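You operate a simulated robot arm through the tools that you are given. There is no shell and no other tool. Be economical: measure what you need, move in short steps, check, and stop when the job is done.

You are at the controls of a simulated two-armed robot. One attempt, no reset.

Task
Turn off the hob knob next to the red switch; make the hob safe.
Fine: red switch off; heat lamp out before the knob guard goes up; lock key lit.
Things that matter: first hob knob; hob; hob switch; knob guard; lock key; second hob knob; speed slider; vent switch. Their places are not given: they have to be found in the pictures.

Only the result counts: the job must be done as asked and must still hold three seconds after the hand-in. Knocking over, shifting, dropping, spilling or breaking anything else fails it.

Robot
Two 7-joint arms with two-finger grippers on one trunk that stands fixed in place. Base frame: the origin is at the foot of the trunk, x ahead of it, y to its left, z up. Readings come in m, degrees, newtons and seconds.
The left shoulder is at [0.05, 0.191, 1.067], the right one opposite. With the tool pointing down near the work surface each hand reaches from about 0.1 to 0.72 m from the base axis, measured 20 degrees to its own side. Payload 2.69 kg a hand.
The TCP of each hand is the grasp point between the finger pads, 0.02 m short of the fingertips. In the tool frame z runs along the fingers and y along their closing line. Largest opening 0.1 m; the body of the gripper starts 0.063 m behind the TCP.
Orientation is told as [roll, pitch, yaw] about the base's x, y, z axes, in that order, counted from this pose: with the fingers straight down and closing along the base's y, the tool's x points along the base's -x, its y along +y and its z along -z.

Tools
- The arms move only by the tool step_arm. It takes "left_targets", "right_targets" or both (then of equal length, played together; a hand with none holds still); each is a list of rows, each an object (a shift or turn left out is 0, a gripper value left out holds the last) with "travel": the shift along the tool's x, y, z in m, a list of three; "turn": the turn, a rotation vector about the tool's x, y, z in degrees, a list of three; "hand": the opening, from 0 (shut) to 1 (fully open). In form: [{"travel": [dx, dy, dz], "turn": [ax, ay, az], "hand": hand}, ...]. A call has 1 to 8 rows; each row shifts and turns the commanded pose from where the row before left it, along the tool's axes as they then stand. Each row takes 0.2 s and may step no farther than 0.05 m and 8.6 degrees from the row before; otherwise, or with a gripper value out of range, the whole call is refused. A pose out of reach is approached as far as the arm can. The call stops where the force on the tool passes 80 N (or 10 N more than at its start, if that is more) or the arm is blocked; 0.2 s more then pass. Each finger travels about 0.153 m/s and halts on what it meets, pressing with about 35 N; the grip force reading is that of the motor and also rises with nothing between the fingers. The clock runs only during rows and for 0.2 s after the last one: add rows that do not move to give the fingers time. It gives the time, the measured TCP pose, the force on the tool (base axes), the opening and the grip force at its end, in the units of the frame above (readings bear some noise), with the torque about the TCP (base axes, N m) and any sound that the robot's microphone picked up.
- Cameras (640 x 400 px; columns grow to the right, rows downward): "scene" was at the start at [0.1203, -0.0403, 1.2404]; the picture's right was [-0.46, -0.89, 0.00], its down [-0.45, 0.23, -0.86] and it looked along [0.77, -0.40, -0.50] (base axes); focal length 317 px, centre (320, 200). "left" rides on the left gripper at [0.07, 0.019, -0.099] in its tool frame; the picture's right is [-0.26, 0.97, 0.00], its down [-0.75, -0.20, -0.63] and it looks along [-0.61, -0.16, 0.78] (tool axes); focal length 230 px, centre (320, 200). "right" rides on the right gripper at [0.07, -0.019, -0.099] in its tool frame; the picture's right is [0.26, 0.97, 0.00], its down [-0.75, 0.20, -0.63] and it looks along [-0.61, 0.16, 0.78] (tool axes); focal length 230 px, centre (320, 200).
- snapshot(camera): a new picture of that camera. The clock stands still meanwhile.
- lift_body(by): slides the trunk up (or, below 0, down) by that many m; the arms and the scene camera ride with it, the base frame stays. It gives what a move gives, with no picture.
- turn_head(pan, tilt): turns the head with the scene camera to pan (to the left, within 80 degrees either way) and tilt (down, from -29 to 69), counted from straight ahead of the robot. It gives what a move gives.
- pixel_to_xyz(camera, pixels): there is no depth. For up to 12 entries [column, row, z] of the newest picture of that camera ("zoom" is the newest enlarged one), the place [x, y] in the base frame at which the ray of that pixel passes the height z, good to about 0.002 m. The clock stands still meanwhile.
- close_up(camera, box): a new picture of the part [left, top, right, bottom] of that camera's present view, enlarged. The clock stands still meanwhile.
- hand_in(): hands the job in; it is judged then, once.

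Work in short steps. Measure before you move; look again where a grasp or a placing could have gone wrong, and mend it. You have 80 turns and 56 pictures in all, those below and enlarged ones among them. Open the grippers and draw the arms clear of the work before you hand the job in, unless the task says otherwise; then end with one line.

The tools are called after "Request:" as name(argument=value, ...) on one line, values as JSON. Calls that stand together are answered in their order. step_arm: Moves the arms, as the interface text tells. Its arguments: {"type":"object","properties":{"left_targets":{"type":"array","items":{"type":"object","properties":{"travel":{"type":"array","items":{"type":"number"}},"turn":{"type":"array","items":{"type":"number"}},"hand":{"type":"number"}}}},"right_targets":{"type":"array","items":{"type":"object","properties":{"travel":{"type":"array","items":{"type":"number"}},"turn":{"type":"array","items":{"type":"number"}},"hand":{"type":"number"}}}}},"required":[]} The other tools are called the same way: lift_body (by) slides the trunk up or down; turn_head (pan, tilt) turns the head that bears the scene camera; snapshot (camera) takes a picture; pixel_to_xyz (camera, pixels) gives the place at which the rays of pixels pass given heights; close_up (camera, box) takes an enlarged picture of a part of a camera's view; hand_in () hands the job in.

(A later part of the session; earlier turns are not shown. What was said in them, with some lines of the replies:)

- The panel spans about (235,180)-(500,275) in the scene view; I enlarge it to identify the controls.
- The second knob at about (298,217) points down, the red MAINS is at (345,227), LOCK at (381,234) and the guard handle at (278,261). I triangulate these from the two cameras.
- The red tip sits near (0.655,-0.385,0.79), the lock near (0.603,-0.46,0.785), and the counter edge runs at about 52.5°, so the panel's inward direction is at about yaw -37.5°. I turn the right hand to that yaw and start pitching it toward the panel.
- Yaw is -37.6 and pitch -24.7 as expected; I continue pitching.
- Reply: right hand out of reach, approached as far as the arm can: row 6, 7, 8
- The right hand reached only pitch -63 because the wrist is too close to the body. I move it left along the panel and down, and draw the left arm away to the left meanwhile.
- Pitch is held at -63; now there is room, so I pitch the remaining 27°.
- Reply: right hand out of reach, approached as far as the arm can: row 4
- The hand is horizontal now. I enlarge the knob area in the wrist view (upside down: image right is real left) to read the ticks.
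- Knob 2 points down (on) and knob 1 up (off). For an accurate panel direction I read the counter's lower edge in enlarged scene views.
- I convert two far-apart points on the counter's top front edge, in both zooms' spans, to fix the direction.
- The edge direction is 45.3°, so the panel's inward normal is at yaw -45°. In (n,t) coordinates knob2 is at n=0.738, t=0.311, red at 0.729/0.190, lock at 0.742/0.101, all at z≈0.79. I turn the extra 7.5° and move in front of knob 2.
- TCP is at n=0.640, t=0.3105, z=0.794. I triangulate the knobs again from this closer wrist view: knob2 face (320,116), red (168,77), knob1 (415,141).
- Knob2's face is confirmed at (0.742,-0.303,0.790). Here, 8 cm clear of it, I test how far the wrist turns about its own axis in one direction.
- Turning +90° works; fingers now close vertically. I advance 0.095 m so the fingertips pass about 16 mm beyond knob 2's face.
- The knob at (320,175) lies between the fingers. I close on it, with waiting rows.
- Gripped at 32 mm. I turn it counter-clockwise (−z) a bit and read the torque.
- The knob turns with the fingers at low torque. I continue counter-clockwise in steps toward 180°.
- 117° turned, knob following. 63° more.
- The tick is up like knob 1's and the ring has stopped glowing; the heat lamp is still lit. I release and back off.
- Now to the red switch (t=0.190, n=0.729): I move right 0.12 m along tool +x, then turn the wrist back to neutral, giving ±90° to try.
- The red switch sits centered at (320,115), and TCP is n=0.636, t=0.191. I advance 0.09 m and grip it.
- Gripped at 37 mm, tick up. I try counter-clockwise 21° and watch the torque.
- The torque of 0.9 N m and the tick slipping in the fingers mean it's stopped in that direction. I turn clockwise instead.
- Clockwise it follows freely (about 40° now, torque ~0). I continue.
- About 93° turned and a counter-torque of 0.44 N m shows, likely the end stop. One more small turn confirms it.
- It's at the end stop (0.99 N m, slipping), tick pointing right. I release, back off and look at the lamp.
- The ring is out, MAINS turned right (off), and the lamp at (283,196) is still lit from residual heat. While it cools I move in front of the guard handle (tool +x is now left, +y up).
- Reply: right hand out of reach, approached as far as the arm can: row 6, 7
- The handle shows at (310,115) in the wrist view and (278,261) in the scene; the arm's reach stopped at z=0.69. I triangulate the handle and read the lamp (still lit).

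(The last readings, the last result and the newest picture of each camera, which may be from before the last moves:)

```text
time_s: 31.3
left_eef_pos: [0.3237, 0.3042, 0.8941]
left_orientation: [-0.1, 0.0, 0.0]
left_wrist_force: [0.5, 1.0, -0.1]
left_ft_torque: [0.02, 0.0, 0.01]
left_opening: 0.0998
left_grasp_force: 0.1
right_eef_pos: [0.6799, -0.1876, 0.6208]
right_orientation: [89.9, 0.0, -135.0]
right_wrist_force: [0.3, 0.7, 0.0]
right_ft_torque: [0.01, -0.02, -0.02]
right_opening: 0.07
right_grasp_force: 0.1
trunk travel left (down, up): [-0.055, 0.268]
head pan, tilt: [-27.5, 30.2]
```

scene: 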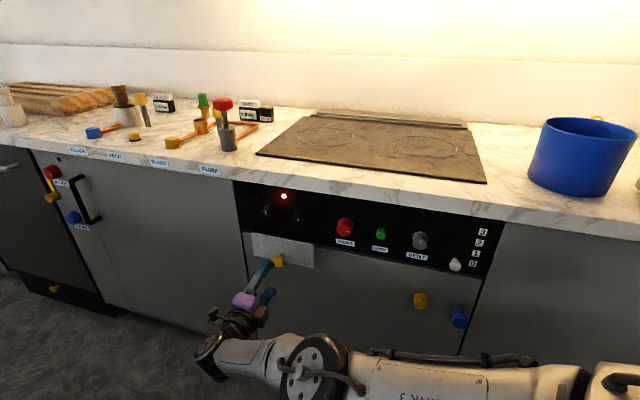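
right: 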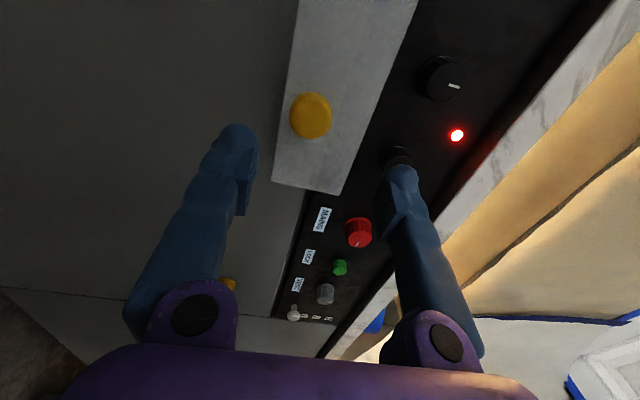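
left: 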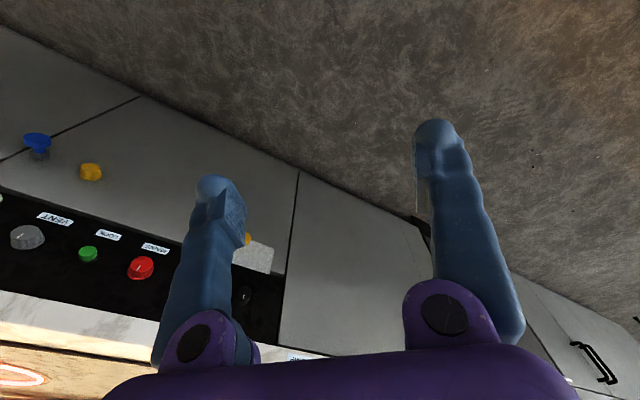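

The handle is about (0.740,-0.238,0.681), i.e. t=0.355, n=0.69. I move up to its height without touching and check the lamp after waiting.

Request:
step_arm(right_targets=[{"travel": [0.007, 0.03, 0]}, {"travel": [0, 0.03, 0]}, {}, {}, {}, {}, {}, {}])

Request:
step_arm(right_targets=[{}, {}, {}, {}, {}, {}, {}, {}])

Request:
snapshot(camera="right")

```text
time_s: 33.1
left_eef_pos: [0.3243, 0.303, 0.8931]
left_orientation: [0.0, 0.0, 0.0]
left_wrist_force: [0.7, 0.4, 0.3]
left_ft_torque: [-0.01, -0.02, 0.01]
left_opening: 0.1002
left_grasp_force: 0.0
right_eef_pos: [0.6862, -0.1837, 0.6799]
right_orientation: [89.9, -0.1, -135.2]
right_wrist_force: [-0.4, -0.3, -0.5]
right_ft_torque: [-0.01, 0.0, 0.01]
right_opening: 0.0698
right_grasp_force: 0.2
trunk travel left (down, up): [-0.055, 0.268]
head pan, tilt: [-27.5, 30.2]
```

```text
time_s: 34.9
left_eef_pos: [0.3254, 0.3034, 0.8942]
left_orientation: [0.0, 0.0, -0.1]
left_wrist_force: [0.7, 0.4, 0.2]
left_ft_torque: [0.03, 0.0, -0.02]
left_opening: 0.0999
left_grasp_force: 0.0
right_eef_pos: [0.685, -0.1842, 0.6785]
right_orientation: [89.9, 0.0, -135.1]
right_wrist_force: [0.0, -0.1, 0.0]
right_ft_torque: [-0.01, 0.02, -0.01]
right_opening: 0.0699
right_grasp_force: 0.0
trunk travel left (down, up): [-0.055, 0.268]
head pan, tilt: [-27.5, 30.2]
```

```text
22 pictures are left
```

right: 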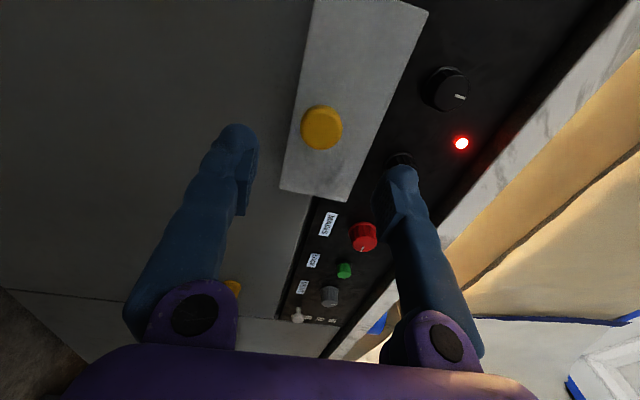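

The handle is centred at (321,128) but the lamp is still lit. I keep waiting.

Request:
step_arm(right_targets=[{}, {}, {}, {}, {}, {}, {}, {}])

Request:
step_arm(right_targets=[{}, {}, {}, {}, {}, {}, {}, {}])

Request:
step_arm(right_targets=[{}, {}, {}, {}, {}, {}, {}, {}])

Request:
step_arm(right_targets=[{}, {}, {}, {}, {}, {}, {}, {}])

Request:
step_arm(right_targets=[{}, {}, {}, {}, {}, {}, {}, {}])

Request:
snapshot(camera="right")

```text
time_s: 36.7
left_eef_pos: [0.3259, 0.3035, 0.8935]
left_orientation: [0.0, 0.0, 0.0]
left_wrist_force: [-0.2, -0.1, 0.7]
left_ft_torque: [0.0, -0.02, -0.01]
left_opening: 0.0998
left_grasp_force: 0.0
right_eef_pos: [0.6847, -0.1849, 0.6792]
right_orientation: [90.0, 0.0, -135.2]
right_wrist_force: [-0.2, -0.5, 0.1]
right_ft_torque: [0.03, 0.02, -0.03]
right_opening: 0.07
right_grasp_force: 0.1
trunk travel left (down, up): [-0.055, 0.268]
head pan, tilt: [-27.5, 30.2]
```

```text
time_s: 38.5
left_eef_pos: [0.3243, 0.3039, 0.8939]
left_orientation: [0.0, -0.1, 0.0]
left_wrist_force: [0.3, 0.0, -0.1]
left_ft_torque: [-0.04, 0.01, 0.01]
left_opening: 0.1
left_grasp_force: 0.1
right_eef_pos: [0.684, -0.1846, 0.6783]
right_orientation: [89.9, 0.0, -135.1]
right_wrist_force: [0.1, -0.3, -0.1]
right_ft_torque: [-0.02, -0.01, -0.02]
right_opening: 0.0698
right_grasp_force: 0.0
trunk travel left (down, up): [-0.055, 0.268]
head pan, tilt: [-27.5, 30.2]
```

```text
time_s: 40.3
left_eef_pos: [0.325, 0.3033, 0.8941]
left_orientation: [0.0, 0.1, 0.0]
left_wrist_force: [-0.9, -0.7, 1.1]
left_ft_torque: [0.01, 0.01, 0.0]
left_opening: 0.1
left_grasp_force: 0.1
right_eef_pos: [0.6856, -0.1833, 0.6795]
right_orientation: [90.1, -0.1, -135.2]
right_wrist_force: [0.5, -0.2, -0.4]
right_ft_torque: [-0.03, -0.01, -0.01]
right_opening: 0.0701
right_grasp_force: 0.1
trunk travel left (down, up): [-0.055, 0.268]
head pan, tilt: [-27.5, 30.2]
```

```text
time_s: 42.1
left_eef_pos: [0.3241, 0.3035, 0.8939]
left_orientation: [0.0, 0.1, -0.1]
left_wrist_force: [0.4, -0.6, 0.1]
left_ft_torque: [-0.02, 0.0, 0.01]
left_opening: 0.1002
left_grasp_force: 0.0
right_eef_pos: [0.6853, -0.1837, 0.6791]
right_orientation: [90.0, 0.0, -135.2]
right_wrist_force: [-0.4, -0.1, 0.7]
right_ft_torque: [-0.03, 0.0, 0.0]
right_opening: 0.0699
right_grasp_force: 0.1
trunk travel left (down, up): [-0.055, 0.268]
head pan, tilt: [-27.5, 30.2]
```

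```text
time_s: 43.9
left_eef_pos: [0.3244, 0.3034, 0.8931]
left_orientation: [0.1, -0.1, 0.1]
left_wrist_force: [-0.3, -0.1, 0.5]
left_ft_torque: [-0.01, 0.01, -0.02]
left_opening: 0.1001
left_grasp_force: 0.1
right_eef_pos: [0.6858, -0.1819, 0.6789]
right_orientation: [90.0, 0.0, -135.1]
right_wrist_force: [0.2, 0.0, -0.8]
right_ft_torque: [-0.01, -0.01, 0.02]
right_opening: 0.0697
right_grasp_force: 0.0
trunk travel left (down, up): [-0.055, 0.268]
head pan, tilt: [-27.5, 30.2]
```

```text
21 pictures are left
```

right: 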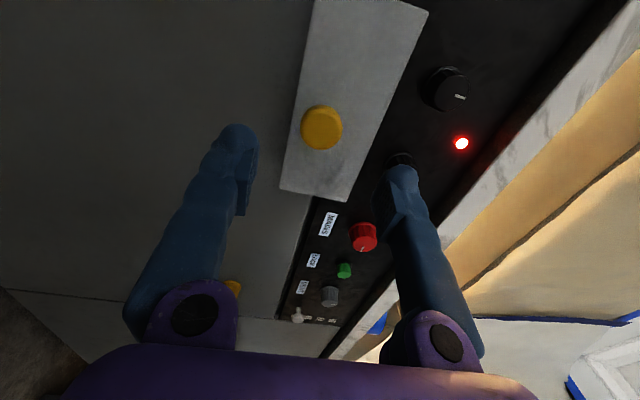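

Still lit 27 s after the knob went off, so cooling is slow. I wait in a longer batch.

Request:
step_arm(right_targets=[{}, {}, {}, {}, {}, {}, {}, {}])

Request:
step_arm(right_targets=[{}, {}, {}, {}, {}, {}, {}, {}])

Request:
step_arm(right_targets=[{}, {}, {}, {}, {}, {}, {}, {}])

Request:
step_arm(right_targets=[{}, {}, {}, {}, {}, {}, {}, {}])

Request:
step_arm(right_targets=[{}, {}, {}, {}, {}, {}, {}, {}])

Request:
step_arm(right_targets=[{}, {}, {}, {}, {}, {}, {}, {}])

Request:
step_arm(right_targets=[{}, {}, {}, {}, {}, {}, {}, {}])

Request:
step_arm(right_targets=[{}, {}, {}, {}, {}, {}, {}, {}])

Request:
snapshot(camera="scene")

```text
time_s: 45.7
left_eef_pos: [0.3245, 0.3044, 0.894]
left_orientation: [0.1, -0.1, 0.0]
left_wrist_force: [-0.8, 0.9, -0.3]
left_ft_torque: [0.0, -0.03, 0.0]
left_opening: 0.0999
left_grasp_force: 0.1
right_eef_pos: [0.6849, -0.1833, 0.6776]
right_orientation: [90.1, 0.0, -135.0]
right_wrist_force: [0.4, 0.3, -0.3]
right_ft_torque: [0.01, 0.02, -0.02]
right_opening: 0.07
right_grasp_force: 0.0
trunk travel left (down, up): [-0.055, 0.268]
head pan, tilt: [-27.5, 30.2]
```

```text
time_s: 47.5
left_eef_pos: [0.3239, 0.3041, 0.8925]
left_orientation: [0.0, 0.1, 0.0]
left_wrist_force: [0.5, -0.3, 0.2]
left_ft_torque: [0.03, 0.03, 0.0]
left_opening: 0.1
left_grasp_force: 0.0
right_eef_pos: [0.6848, -0.184, 0.6797]
right_orientation: [90.0, 0.0, -135.2]
right_wrist_force: [-0.2, -0.6, 0.3]
right_ft_torque: [0.01, -0.03, -0.02]
right_opening: 0.07
right_grasp_force: 0.1
trunk travel left (down, up): [-0.055, 0.268]
head pan, tilt: [-27.5, 30.2]
```

```text
time_s: 49.3
left_eef_pos: [0.3242, 0.3038, 0.894]
left_orientation: [0.0, 0.0, 0.0]
left_wrist_force: [0.5, 0.2, 0.4]
left_ft_torque: [0.02, 0.04, 0.02]
left_opening: 0.1004
left_grasp_force: 0.1
right_eef_pos: [0.6846, -0.1842, 0.6786]
right_orientation: [90.0, 0.1, -135.1]
right_wrist_force: [-0.1, -0.5, -0.4]
right_ft_torque: [0.0, 0.01, 0.01]
right_opening: 0.0702
right_grasp_force: 0.0
trunk travel left (down, up): [-0.055, 0.268]
head pan, tilt: [-27.5, 30.2]
```

```text
time_s: 51.1
left_eef_pos: [0.3246, 0.3042, 0.8933]
left_orientation: [0.0, 0.0, 0.0]
left_wrist_force: [0.5, 0.5, -0.3]
left_ft_torque: [0.01, -0.01, -0.01]
left_opening: 0.0999
left_grasp_force: 0.1
right_eef_pos: [0.6865, -0.1839, 0.6791]
right_orientation: [90.0, 0.1, -135.1]
right_wrist_force: [0.2, -0.2, -1.0]
right_ft_torque: [0.02, 0.01, 0.01]
right_opening: 0.0701
right_grasp_force: 0.2
trunk travel left (down, up): [-0.055, 0.268]
head pan, tilt: [-27.5, 30.2]
```

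```text
time_s: 52.9
left_eef_pos: [0.3243, 0.3035, 0.8936]
left_orientation: [0.0, 0.0, 0.0]
left_wrist_force: [-0.6, 0.5, -0.5]
left_ft_torque: [0.03, 0.01, 0.02]
left_opening: 0.1002
left_grasp_force: 0.1
right_eef_pos: [0.6851, -0.1841, 0.6797]
right_orientation: [90.1, 0.0, -135.1]
right_wrist_force: [-0.8, 0.2, 0.1]
right_ft_torque: [0.0, -0.01, 0.02]
right_opening: 0.0702
right_grasp_force: 0.0
trunk travel left (down, up): [-0.055, 0.268]
head pan, tilt: [-27.5, 30.2]
```

```text
time_s: 54.7
left_eef_pos: [0.3246, 0.3035, 0.894]
left_orientation: [0.0, 0.0, 0.0]
left_wrist_force: [-0.3, -0.2, 0.3]
left_ft_torque: [-0.01, 0.01, 0.0]
left_opening: 0.1
left_grasp_force: 0.1
right_eef_pos: [0.6864, -0.1853, 0.6788]
right_orientation: [90.0, 0.1, -135.1]
right_wrist_force: [0.4, 0.1, -0.5]
right_ft_torque: [0.01, 0.03, 0.03]
right_opening: 0.0698
right_grasp_force: 0.1
trunk travel left (down, up): [-0.055, 0.268]
head pan, tilt: [-27.5, 30.2]
```

```text
time_s: 56.5
left_eef_pos: [0.3241, 0.3041, 0.8937]
left_orientation: [0.1, 0.0, 0.0]
left_wrist_force: [-0.6, 0.2, -0.3]
left_ft_torque: [0.01, 0.02, 0.03]
left_opening: 0.1
left_grasp_force: 0.1
right_eef_pos: [0.6857, -0.1833, 0.6791]
right_orientation: [90.0, 0.1, -135.2]
right_wrist_force: [-0.6, -0.1, -0.3]
right_ft_torque: [0.05, 0.03, 0.03]
right_opening: 0.0703
right_grasp_force: 0.0
trunk travel left (down, up): [-0.055, 0.268]
head pan, tilt: [-27.5, 30.2]
```

```text
time_s: 58.3
left_eef_pos: [0.3239, 0.3037, 0.8942]
left_orientation: [0.0, 0.1, 0.0]
left_wrist_force: [-0.4, -0.2, 0.4]
left_ft_torque: [0.01, 0.0, 0.01]
left_opening: 0.0999
left_grasp_force: 0.2
right_eef_pos: [0.6859, -0.1832, 0.6793]
right_orientation: [90.0, 0.0, -135.0]
right_wrist_force: [0.6, 0.1, -0.4]
right_ft_torque: [0.04, -0.01, -0.03]
right_opening: 0.0699
right_grasp_force: 0.0
trunk travel left (down, up): [-0.055, 0.268]
head pan, tilt: [-27.5, 30.2]
```

```text
20 pictures are left
```

scene: 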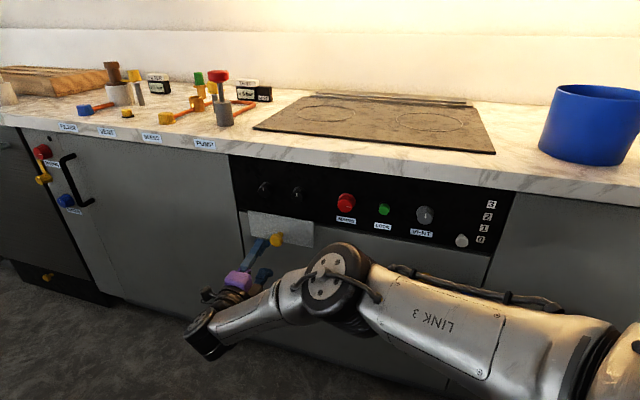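

The lamp is out now. I enlarge the panel to verify the switch and knob positions.

Request:
close_up(camera="scene", box=[230, 150, 470, 300])

```text
2.67 times, centred on (350, 225) of scene
```

zoom: 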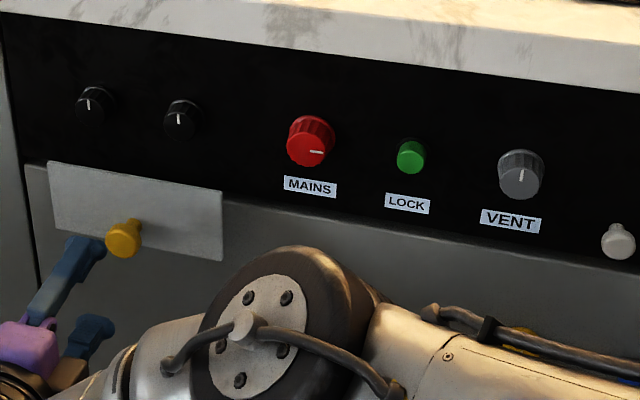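

Both knobs point up and MAINS points right. Now I advance 0.085 m over the guard handle and close.

Request:
step_arm(right_targets=[{"travel": [0, 0.001, 0.03]}, {"travel": [0, 0, 0.03]}, {"travel": [0, 0, 0.025]}, {}, {"hand": 0.3}, {"hand": 0.1}, {"hand": 0.1}])

Request:
snapshot(camera="right")

```text
time_s: 59.9
left_eef_pos: [0.3247, 0.3032, 0.8937]
left_orientation: [0.0, 0.1, 0.0]
left_wrist_force: [-0.4, -0.7, 0.1]
left_ft_torque: [0.0, 0.03, 0.01]
left_opening: 0.0999
left_grasp_force: 0.0
right_eef_pos: [0.7421, -0.2457, 0.6825]
right_orientation: [90.0, 0.0, -135.0]
right_wrist_force: [1.8, -0.9, -1.2]
right_ft_torque: [-0.01, 0.11, 0.21]
right_opening: 0.0269
right_grasp_force: 44.8
trunk travel left (down, up): [-0.055, 0.268]
head pan, tilt: [-27.5, 30.2]
```

```text
18 pictures are left
```

right: 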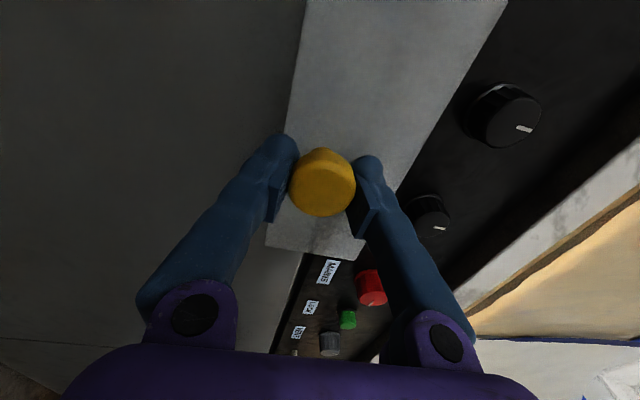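

The handle is held (27 mm). I lift gently 0.03 m (tool +y is up) and read the force.

Request:
step_arm(right_targets=[{"travel": [0, 0.01, 0]}, {"travel": [0, 0.01, 0]}, {"travel": [0, 0.01, 0]}])

Request:
snapshot(camera="right")

```text
time_s: 60.7
left_eef_pos: [0.3228, 0.3035, 0.8945]
left_orientation: [0.0, -0.1, 0.0]
left_wrist_force: [1.2, 0.2, -0.5]
left_ft_torque: [0.0, -0.01, -0.03]
left_opening: 0.1004
left_grasp_force: 0.1
right_eef_pos: [0.7435, -0.2455, 0.711]
right_orientation: [90.1, 0.2, -135.2]
right_wrist_force: [-32.1, -6.9, -1.2]
right_ft_torque: [0.03, 0.06, -0.2]
right_opening: 0.0266
right_grasp_force: 44.8
trunk travel left (down, up): [-0.055, 0.268]
head pan, tilt: [-27.5, 30.2]
```

```text
17 pictures are left
```

right: 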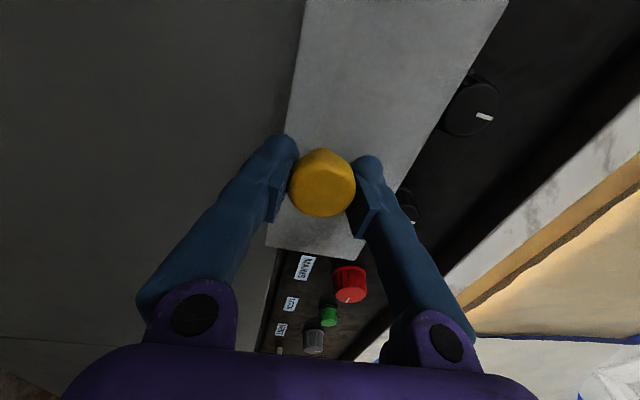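

The guard rises with the hand, but a sideways load of ~28 N (toward the right) and ~18 N outward appears; I ease in that direction by 2 mm while lifting on.

Request:
step_arm(right_targets=[{"travel": [-0.002, 0.005, -0.001]}, {"travel": [0, 0.01, 0]}])

```text
time_s: 61.3
left_eef_pos: [0.3236, 0.3028, 0.8936]
left_orientation: [0.1, -0.1, 0.0]
left_wrist_force: [0.0, 0.3, -0.4]
left_ft_torque: [-0.05, -0.02, 0.03]
left_opening: 0.1001
left_grasp_force: 0.0
right_eef_pos: [0.743, -0.2454, 0.7272]
right_orientation: [90.1, 0.1, -135.0]
right_wrist_force: [-8.1, -8.7, -0.1]
right_ft_torque: [0.05, -0.02, -0.08]
right_opening: 0.0267
right_grasp_force: 45.0
trunk travel left (down, up): [-0.055, 0.268]
head pan, tilt: [-27.5, 30.2]
```

Loads dropped to ~12 N. I keep lifting in small steps.

Request:
step_arm(right_targets=[{"travel": [-0.001, 0.012, 0]}, {"travel": [0, 0.012, 0]}, {"travel": [0, 0.012, 0]}])

Request:
snapshot(camera="scene")

```text
time_s: 62.1
left_eef_pos: [0.3258, 0.3031, 0.8933]
left_orientation: [0.0, 0.1, 0.0]
left_wrist_force: [-0.2, 0.2, -0.3]
left_ft_torque: [0.02, -0.02, 0.02]
left_opening: 0.1
left_grasp_force: 0.1
right_eef_pos: [0.7431, -0.2469, 0.7617]
right_orientation: [90.0, 0.0, -135.1]
right_wrist_force: [10.9, -11.0, -0.8]
right_ft_torque: [0.0, -0.04, 0.92]
right_opening: 0.027
right_grasp_force: 44.8
trunk travel left (down, up): [-0.055, 0.268]
head pan, tilt: [-27.5, 30.2]
```

```text
16 pictures are left
```

scene: 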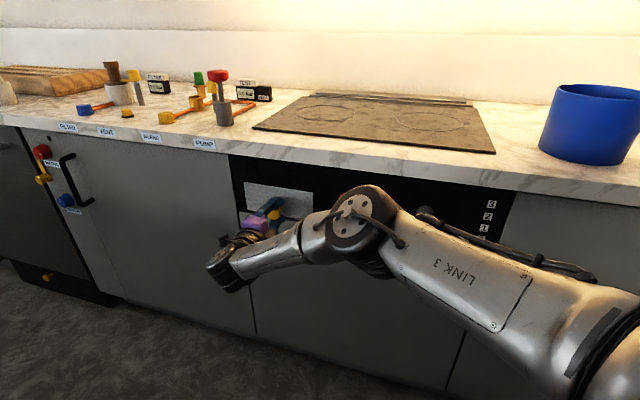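

The guard now covers the knobs' row, at 0.08 m travel. I continue lifting to find its upper stop.

Request:
step_arm(right_targets=[{"travel": [0, 0.008, -0.001]}, {"travel": [0, 0.008, 0]}, {"travel": [0, 0.008, 0]}])

Request:
close_up(camera="scene", box=[210, 140, 370, 240])

```text
time_s: 62.9
left_eef_pos: [0.327, 0.3011, 0.8914]
left_orientation: [0.1, 0.2, -0.1]
left_wrist_force: [1.3, -0.2, 0.6]
left_ft_torque: [-0.02, 0.0, -0.01]
left_opening: 0.0999
left_grasp_force: 0.1
right_eef_pos: [0.7424, -0.2455, 0.7763]
right_orientation: [89.3, -0.4, -135.0]
right_wrist_force: [30.2, -12.6, -26.2]
right_ft_torque: [0.01, -0.17, -0.04]
right_opening: 0.0269
right_grasp_force: 45.1
trunk travel left (down, up): [-0.055, 0.268]
head pan, tilt: [-27.5, 30.2]
```

```text
4.00 times, centred on (290, 190) of scene
```

zoom: 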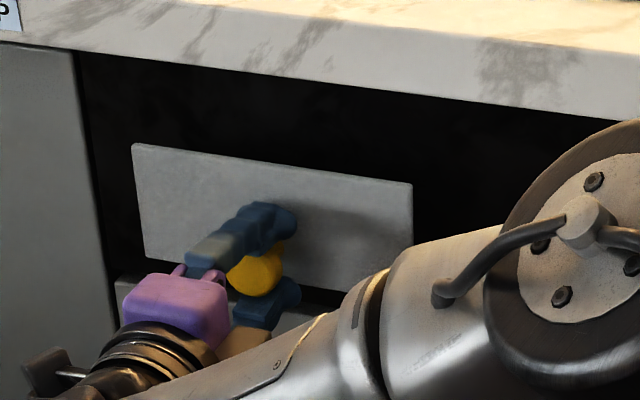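

A downward force of 26 N at z=0.776 shows the top stop. I open the fingers and wait to see whether the guard holds.

Request:
step_arm(right_targets=[{"travel": [0, -0.004, 0]}, {"hand": 0.7}, {"hand": 0.7}, {"travel": [0, 0, -0.03]}, {"travel": [0, 0, -0.04]}, {"travel": [0, 0, -0.03]}])

Request:
snapshot(camera="right")

Request:
close_up(camera="scene", box=[210, 130, 450, 280])

```text
time_s: 64.3
left_eef_pos: [0.3236, 0.3026, 0.8937]
left_orientation: [-0.1, 0.0, 0.0]
left_wrist_force: [-0.3, 0.1, -0.5]
left_ft_torque: [-0.04, 0.01, 0.01]
left_opening: 0.1
left_grasp_force: 0.0
right_eef_pos: [0.6705, -0.1729, 0.7807]
right_orientation: [90.0, 0.0, -135.1]
right_wrist_force: [-0.5, 0.0, -0.4]
right_ft_torque: [0.01, -0.01, 0.01]
right_opening: 0.0699
right_grasp_force: 0.2
trunk travel left (down, up): [-0.055, 0.268]
head pan, tilt: [-27.5, 30.2]
```

```text
14 pictures are left
```

right: 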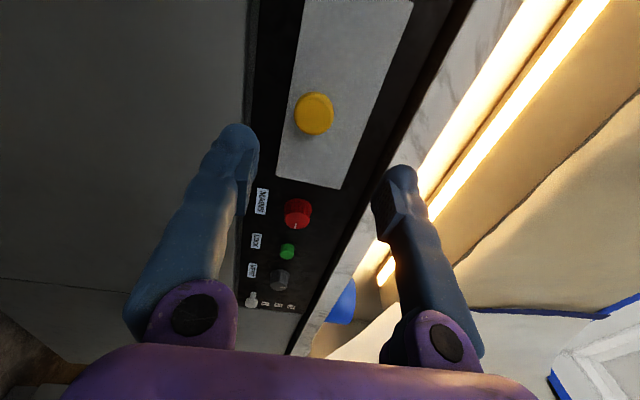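

```text
2.67 times, centred on (330, 205) of scene
```

zoom: 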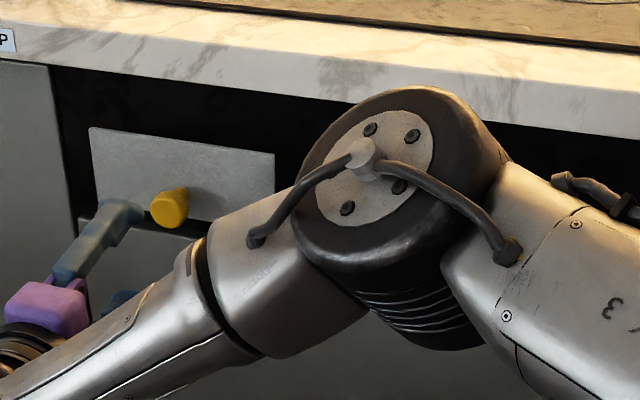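

The guard stays up. Next the lock key (t=0.101, z≈0.79): I close the fingers and move 0.25 m right (tool −x), staying 0.12 m off the panel.

Request:
step_arm(right_targets=[{"hand": 0.0, "travel": [-0.03, 0.008, 0]}, {"travel": [-0.04, 0, 0]}, {"travel": [-0.04, 0, 0]}, {"travel": [-0.04, 0, 0]}, {"travel": [-0.04, 0, 0]}, {"travel": [-0.04, 0, 0]}, {"travel": [-0.021, 0, 0]}])

Request:
snapshot(camera="right")

Request:
snapshot(camera="scene")

```text
time_s: 65.9
left_eef_pos: [0.3243, 0.3044, 0.8936]
left_orientation: [0.0, 0.1, 0.0]
left_wrist_force: [0.0, -1.1, -0.6]
left_ft_torque: [-0.03, 0.02, -0.02]
left_opening: 0.0999
left_grasp_force: 0.1
right_eef_pos: [0.5155, -0.3565, 0.7912]
right_orientation: [89.8, 0.1, -134.9]
right_wrist_force: [0.2, 0.3, -0.5]
right_ft_torque: [-0.02, 0.01, 0.01]
right_opening: 0.0
right_grasp_force: 29.8
right hand out of reach, approached as far as the arm can: row 6, 7
trunk travel left (down, up): [-0.055, 0.268]
head pan, tilt: [-27.5, 30.2]
```

```text
12 pictures are left
```

right: 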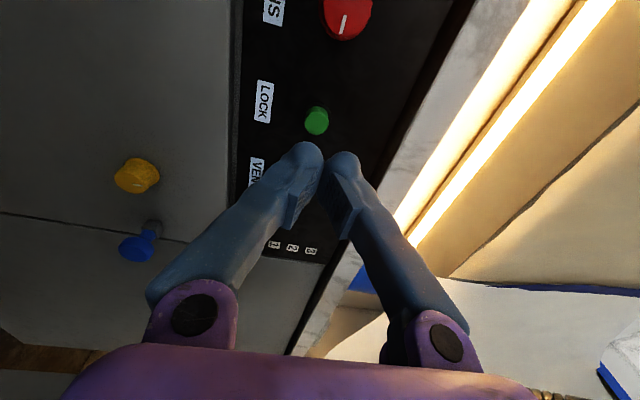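

```text
11 pictures are left
```

scene: 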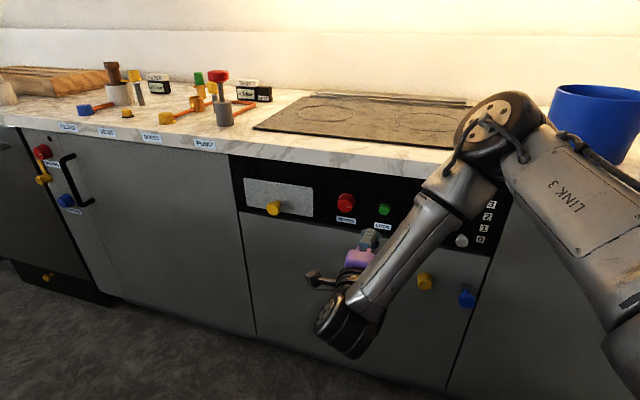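

TCP is at t=0.112, n=0.617, z=0.791. I refine the lock key from (317,121) in the wrist view and (384,210) in the scene.

Request:
pixel_to_xyz(camera="scene", pixels=[[384, 210.5, 0.78], [384, 210.5, 0.785], [384, 210.5, 0.79], [384, 210.5, 0.795]])

Request:
pixel_to_xyz(camera="right", pixels=[[316, 122, 0.785], [316, 122, 0.787], [316, 122, 0.789], [316, 122, 0.792]])

```text
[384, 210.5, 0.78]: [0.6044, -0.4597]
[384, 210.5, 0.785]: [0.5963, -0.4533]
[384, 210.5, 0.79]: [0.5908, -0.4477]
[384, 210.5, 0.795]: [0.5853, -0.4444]
```

```text
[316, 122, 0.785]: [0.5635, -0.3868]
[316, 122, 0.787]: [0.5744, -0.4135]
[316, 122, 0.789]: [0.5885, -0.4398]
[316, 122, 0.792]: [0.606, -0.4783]
```

The key face is at t≈0.101, n≈0.739, z≈0.79. I move forward 0.08 m and right 0.011 m, stopping ~2 cm short.

Request:
step_arm(right_targets=[{"travel": [0, 0, 0.03]}, {"travel": [0, -0.001, 0.03]}, {"travel": [-0.006, 0, 0.02]}, {"travel": [-0.005, 0, 0]}])

Request:
snapshot(camera="right")

```text
time_s: 66.9
left_eef_pos: [0.325, 0.3036, 0.8938]
left_orientation: [0.0, 0.0, 0.0]
left_wrist_force: [0.1, -0.8, -0.1]
left_ft_torque: [0.0, -0.02, -0.03]
left_opening: 0.1
left_grasp_force: 0.0
right_eef_pos: [0.5734, -0.3996, 0.7955]
right_orientation: [89.8, -0.1, -135.3]
right_wrist_force: [0.3, -0.8, 0.6]
right_ft_torque: [0.0, -0.03, -0.01]
right_opening: 0.0
right_grasp_force: 29.0
right hand out of reach, approached as far as the arm can: row 2, 3, 4
trunk travel left (down, up): [-0.055, 0.268]
head pan, tilt: [-27.5, 30.2]
```

```text
10 pictures are left
```

right: 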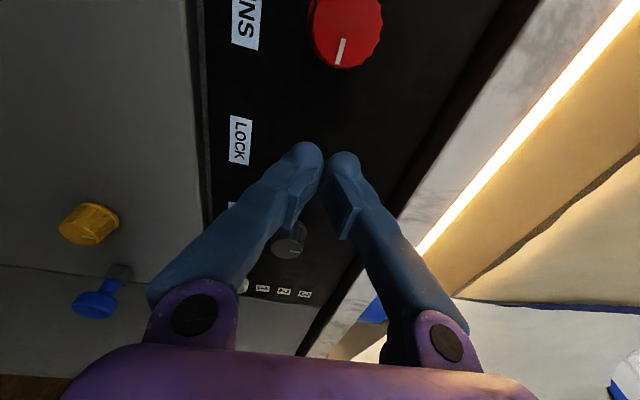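

The arm's limit blocks at rotation +90. Pressing doesn't need that, so I rotate the wrist −60° back toward neutral and then shift.

Request:
step_arm(right_targets=[{"travel": [0, 0, -0.02], "turn": [0, 0, -8]}, {"turn": [0, 0, -8]}, {"turn": [0, 0, -8]}, {"turn": [0, 0, -8]}, {"turn": [0, 0, -8]}, {"turn": [0, 0, -8]}, {"turn": [0, 0, -8]}, {"turn": [0, 0, -8]}])

Request:
step_arm(right_targets=[{"turn": [0, 0, -8]}, {"turn": [0, 0, -8]}, {"turn": [0, 0, -8]}])

```text
time_s: 68.7
left_eef_pos: [0.3234, 0.3041, 0.8925]
left_orientation: [0.0, 0.0, 0.1]
left_wrist_force: [0.0, -0.8, -0.5]
left_ft_torque: [-0.01, 0.01, -0.03]
left_opening: 0.0997
left_grasp_force: 0.1
right_eef_pos: [0.5596, -0.386, 0.7949]
right_orientation: [90.1, -64.2, -135.0]
right_wrist_force: [-0.2, 0.0, -0.3]
right_ft_torque: [0.02, 0.01, 0.02]
right_opening: 0.0
right_grasp_force: 29.7
trunk travel left (down, up): [-0.055, 0.268]
head pan, tilt: [-27.5, 30.2]
```

```text
time_s: 69.5
left_eef_pos: [0.3248, 0.3029, 0.8941]
left_orientation: [-0.1, 0.0, 0.0]
left_wrist_force: [-0.5, -0.4, -0.1]
left_ft_torque: [0.0, 0.0, 0.02]
left_opening: 0.0997
left_grasp_force: 0.0
right_eef_pos: [0.5597, -0.386, 0.7941]
right_orientation: [90.9, -88.0, -136.1]
right_wrist_force: [-0.6, -0.7, -0.3]
right_ft_torque: [0.04, 0.0, 0.01]
right_opening: 0.0001
right_grasp_force: 29.4
trunk travel left (down, up): [-0.055, 0.268]
head pan, tilt: [-27.5, 30.2]
```

Rotation is near neutral (tool x down, y left). I move right 0.022 and down 0.004 m and look.

Request:
step_arm(right_targets=[{"travel": [0.004, -0.011, 0]}, {"travel": [0, -0.011, 0]}, {"travel": [0, 0, 0.02]}])

Request:
snapshot(camera="right")

```text
time_s: 70.3
left_eef_pos: [0.3238, 0.3048, 0.8934]
left_orientation: [0.1, -0.1, 0.0]
left_wrist_force: [0.0, -0.2, 0.0]
left_ft_torque: [0.02, 0.0, 0.02]
left_opening: 0.1001
left_grasp_force: 0.0
right_eef_pos: [0.5647, -0.3952, 0.7918]
right_orientation: [85.4, -87.9, -131.1]
right_wrist_force: [0.2, -0.3, 0.0]
right_ft_torque: [0.0, -0.02, -0.02]
right_opening: 0.0
right_grasp_force: 29.4
right hand out of reach, approached as far as the arm can: row 1, 2, 3
trunk travel left (down, up): [-0.055, 0.268]
head pan, tilt: [-27.5, 30.2]
```

```text
9 pictures are left
```

right: 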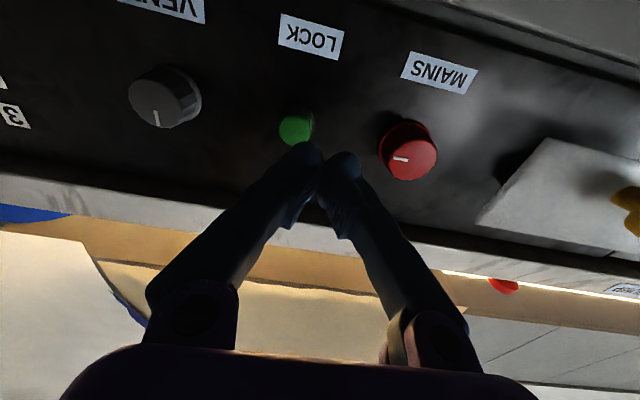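

Still limited at t=0.120. Earlier a downward-tilted hand was reachable here, so I tilt the fingers 24° downward (turn +y) and then shift right 0.019 m.

Request:
step_arm(right_targets=[{"turn": [0, 8, 0]}, {"turn": [0, 8, 0]}, {"turn": [0, 8, 0]}, {"travel": [0, -0.01, 0]}, {"travel": [0, -0.009, 0]}])

Request:
snapshot(camera="right")

```text
time_s: 71.5
left_eef_pos: [0.3236, 0.3035, 0.893]
left_orientation: [0.0, 0.0, 0.0]
left_wrist_force: [-1.2, 0.6, -0.2]
left_ft_torque: [0.01, 0.0, 0.02]
left_opening: 0.1002
left_grasp_force: 0.1
right_eef_pos: [0.5527, -0.4102, 0.7922]
right_orientation: [4.9, -65.9, -49.5]
right_wrist_force: [-0.3, -0.2, 0.3]
right_ft_torque: [0.0, 0.0, -0.01]
right_opening: 0.0001
right_grasp_force: 29.4
trunk travel left (down, up): [-0.055, 0.268]
head pan, tilt: [-27.5, 30.2]
```

```text
8 pictures are left
```

right: 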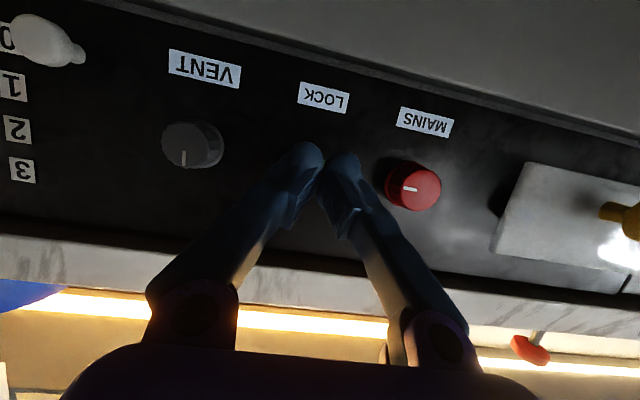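

Now reachable: TCP t=0.101, n=0.681, z=0.792, with the tilted tip's leading edge near key height. I advance horizontally 0.03 m, then in 4 mm steps watching the force.

Request:
step_arm(right_targets=[{"travel": [-0.0061, 0, 0.0137]}, {"travel": [-0.0061, 0, 0.0137]}, {"travel": [-0.0016, 0, 0.0037]}, {"travel": [-0.0016, 0, 0.0037]}])

```text
time_s: 72.5
left_eef_pos: [0.3242, 0.3037, 0.893]
left_orientation: [0.0, 0.0, 0.0]
left_wrist_force: [0.4, 0.2, -0.1]
left_ft_torque: [-0.01, -0.03, 0.0]
left_opening: 0.1001
left_grasp_force: 0.0
right_eef_pos: [0.579, -0.436, 0.7919]
right_orientation: [4.9, -65.8, -49.5]
right_wrist_force: [-0.3, 0.7, -0.3]
right_ft_torque: [0.0, -0.02, -0.01]
right_opening: 0.0002
right_grasp_force: 29.0
trunk travel left (down, up): [-0.055, 0.268]
head pan, tilt: [-27.5, 30.2]
```

No contact yet (n=0.718). I press on in 3 mm steps.

Request:
step_arm(right_targets=[{"travel": [-0.0012, 0, 0.0027]}, {"travel": [-0.0012, 0, 0.0027]}, {}])

Request:
close_up(camera="scene", box=[310, 150, 470, 250])

```text
time_s: 73.3
left_eef_pos: [0.3245, 0.3037, 0.8935]
left_orientation: [0.0, 0.0, -0.1]
left_wrist_force: [-0.5, 0.4, -0.5]
left_ft_torque: [0.02, 0.03, -0.02]
left_opening: 0.1002
left_grasp_force: 0.0
right_eef_pos: [0.5825, -0.4402, 0.792]
right_orientation: [4.9, -65.8, -49.5]
right_wrist_force: [-1.2, 1.0, 0.3]
right_ft_torque: [-0.01, 0.02, -0.01]
right_opening: 0.0059
right_grasp_force: 29.5
trunk travel left (down, up): [-0.055, 0.268]
head pan, tilt: [-27.5, 30.2]
```

```text
4.00 times, centred on (390, 200) of scene
```

zoom: 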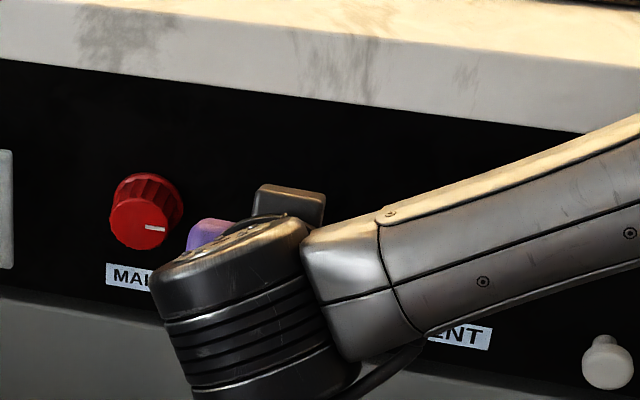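

Light contact begins (1.5 N). I press 6 mm further.

Request:
step_arm(right_targets=[{"travel": [-0.0012, 0, 0.0027], "hand": 0}, {"travel": [-0.0012, 0, 0.0027]}, {}])

Request:
snapshot(camera="right")

```text
time_s: 74.1
left_eef_pos: [0.3237, 0.3046, 0.8943]
left_orientation: [-0.1, -0.1, 0.1]
left_wrist_force: [1.0, 0.9, -0.2]
left_ft_torque: [-0.03, 0.01, 0.03]
left_opening: 0.0998
left_grasp_force: 0.1
right_eef_pos: [0.5849, -0.4431, 0.7921]
right_orientation: [4.8, -66.0, -49.4]
right_wrist_force: [-15.1, 10.9, -1.6]
right_ft_torque: [0.0, -0.06, -0.08]
right_opening: 0.006
right_grasp_force: 29.7
trunk travel left (down, up): [-0.055, 0.268]
head pan, tilt: [-27.5, 30.2]
heard: click
```

```text
6 pictures are left
```

right: 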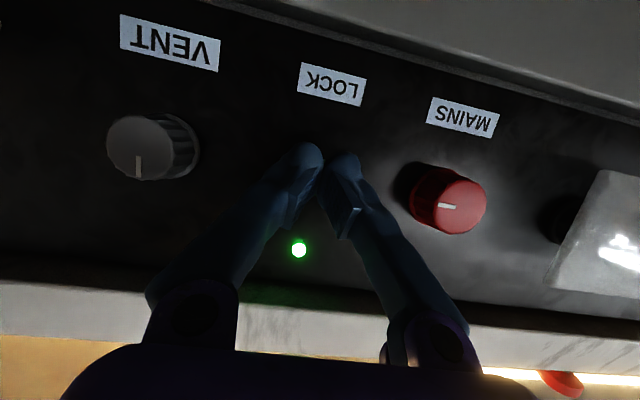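

A click, and a green lamp lights at (299,249). I back straight off the key.

Request:
step_arm(right_targets=[{"travel": [0.008, 0, -0.018]}, {"travel": [0.012, 0, -0.027]}, {"travel": [0.012, 0, -0.027]}, {"travel": [0.012, 0, -0.027]}, {"hand": 0.8}, {"hand": 0.8}])

Request:
snapshot(camera="right")

Request:
snapshot(camera="scene")

```text
time_s: 75.5
left_eef_pos: [0.3255, 0.3039, 0.8939]
left_orientation: [0.0, 0.0, -0.1]
left_wrist_force: [-0.8, -0.2, 0.0]
left_ft_torque: [-0.02, -0.01, 0.04]
left_opening: 0.0999
left_grasp_force: 0.0
right_eef_pos: [0.5085, -0.3692, 0.792]
right_orientation: [4.9, -65.8, -49.6]
right_wrist_force: [0.6, 0.6, -0.7]
right_ft_torque: [0.0, 0.0, 0.01]
right_opening: 0.0798
right_grasp_force: 0.1
trunk travel left (down, up): [-0.055, 0.268]
head pan, tilt: [-27.5, 30.2]
```

```text
5 pictures are left
```

right: 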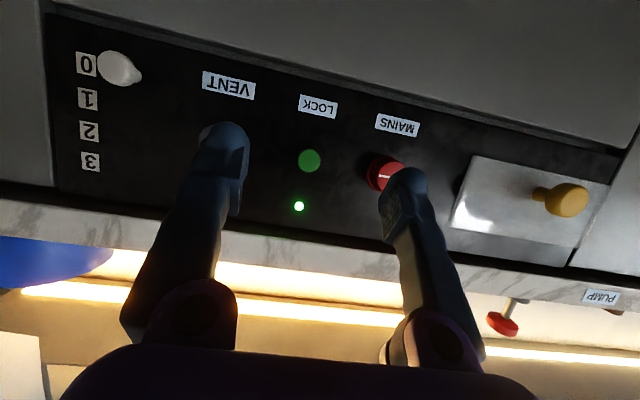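

```text
4 pictures are left
```

scene: 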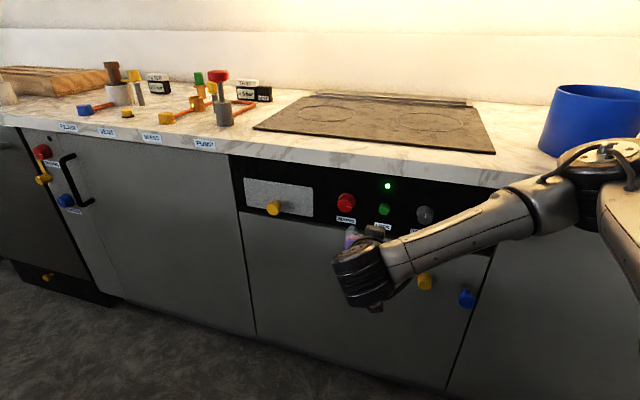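

The lock lamp is lit, the guard is up, MAINS is off, the knobs are off and the heat lamp is out (and now behind the guard). The hands are open and clear of the panel, so I hand in.

Request:
hand_in()

```text
The job is handed in.
```

The hob is safe and I've handed the job in: the knob next to the red switch is off, the red switch is off, the guard went up only after the heat lamp was out, and the lock key is lit.
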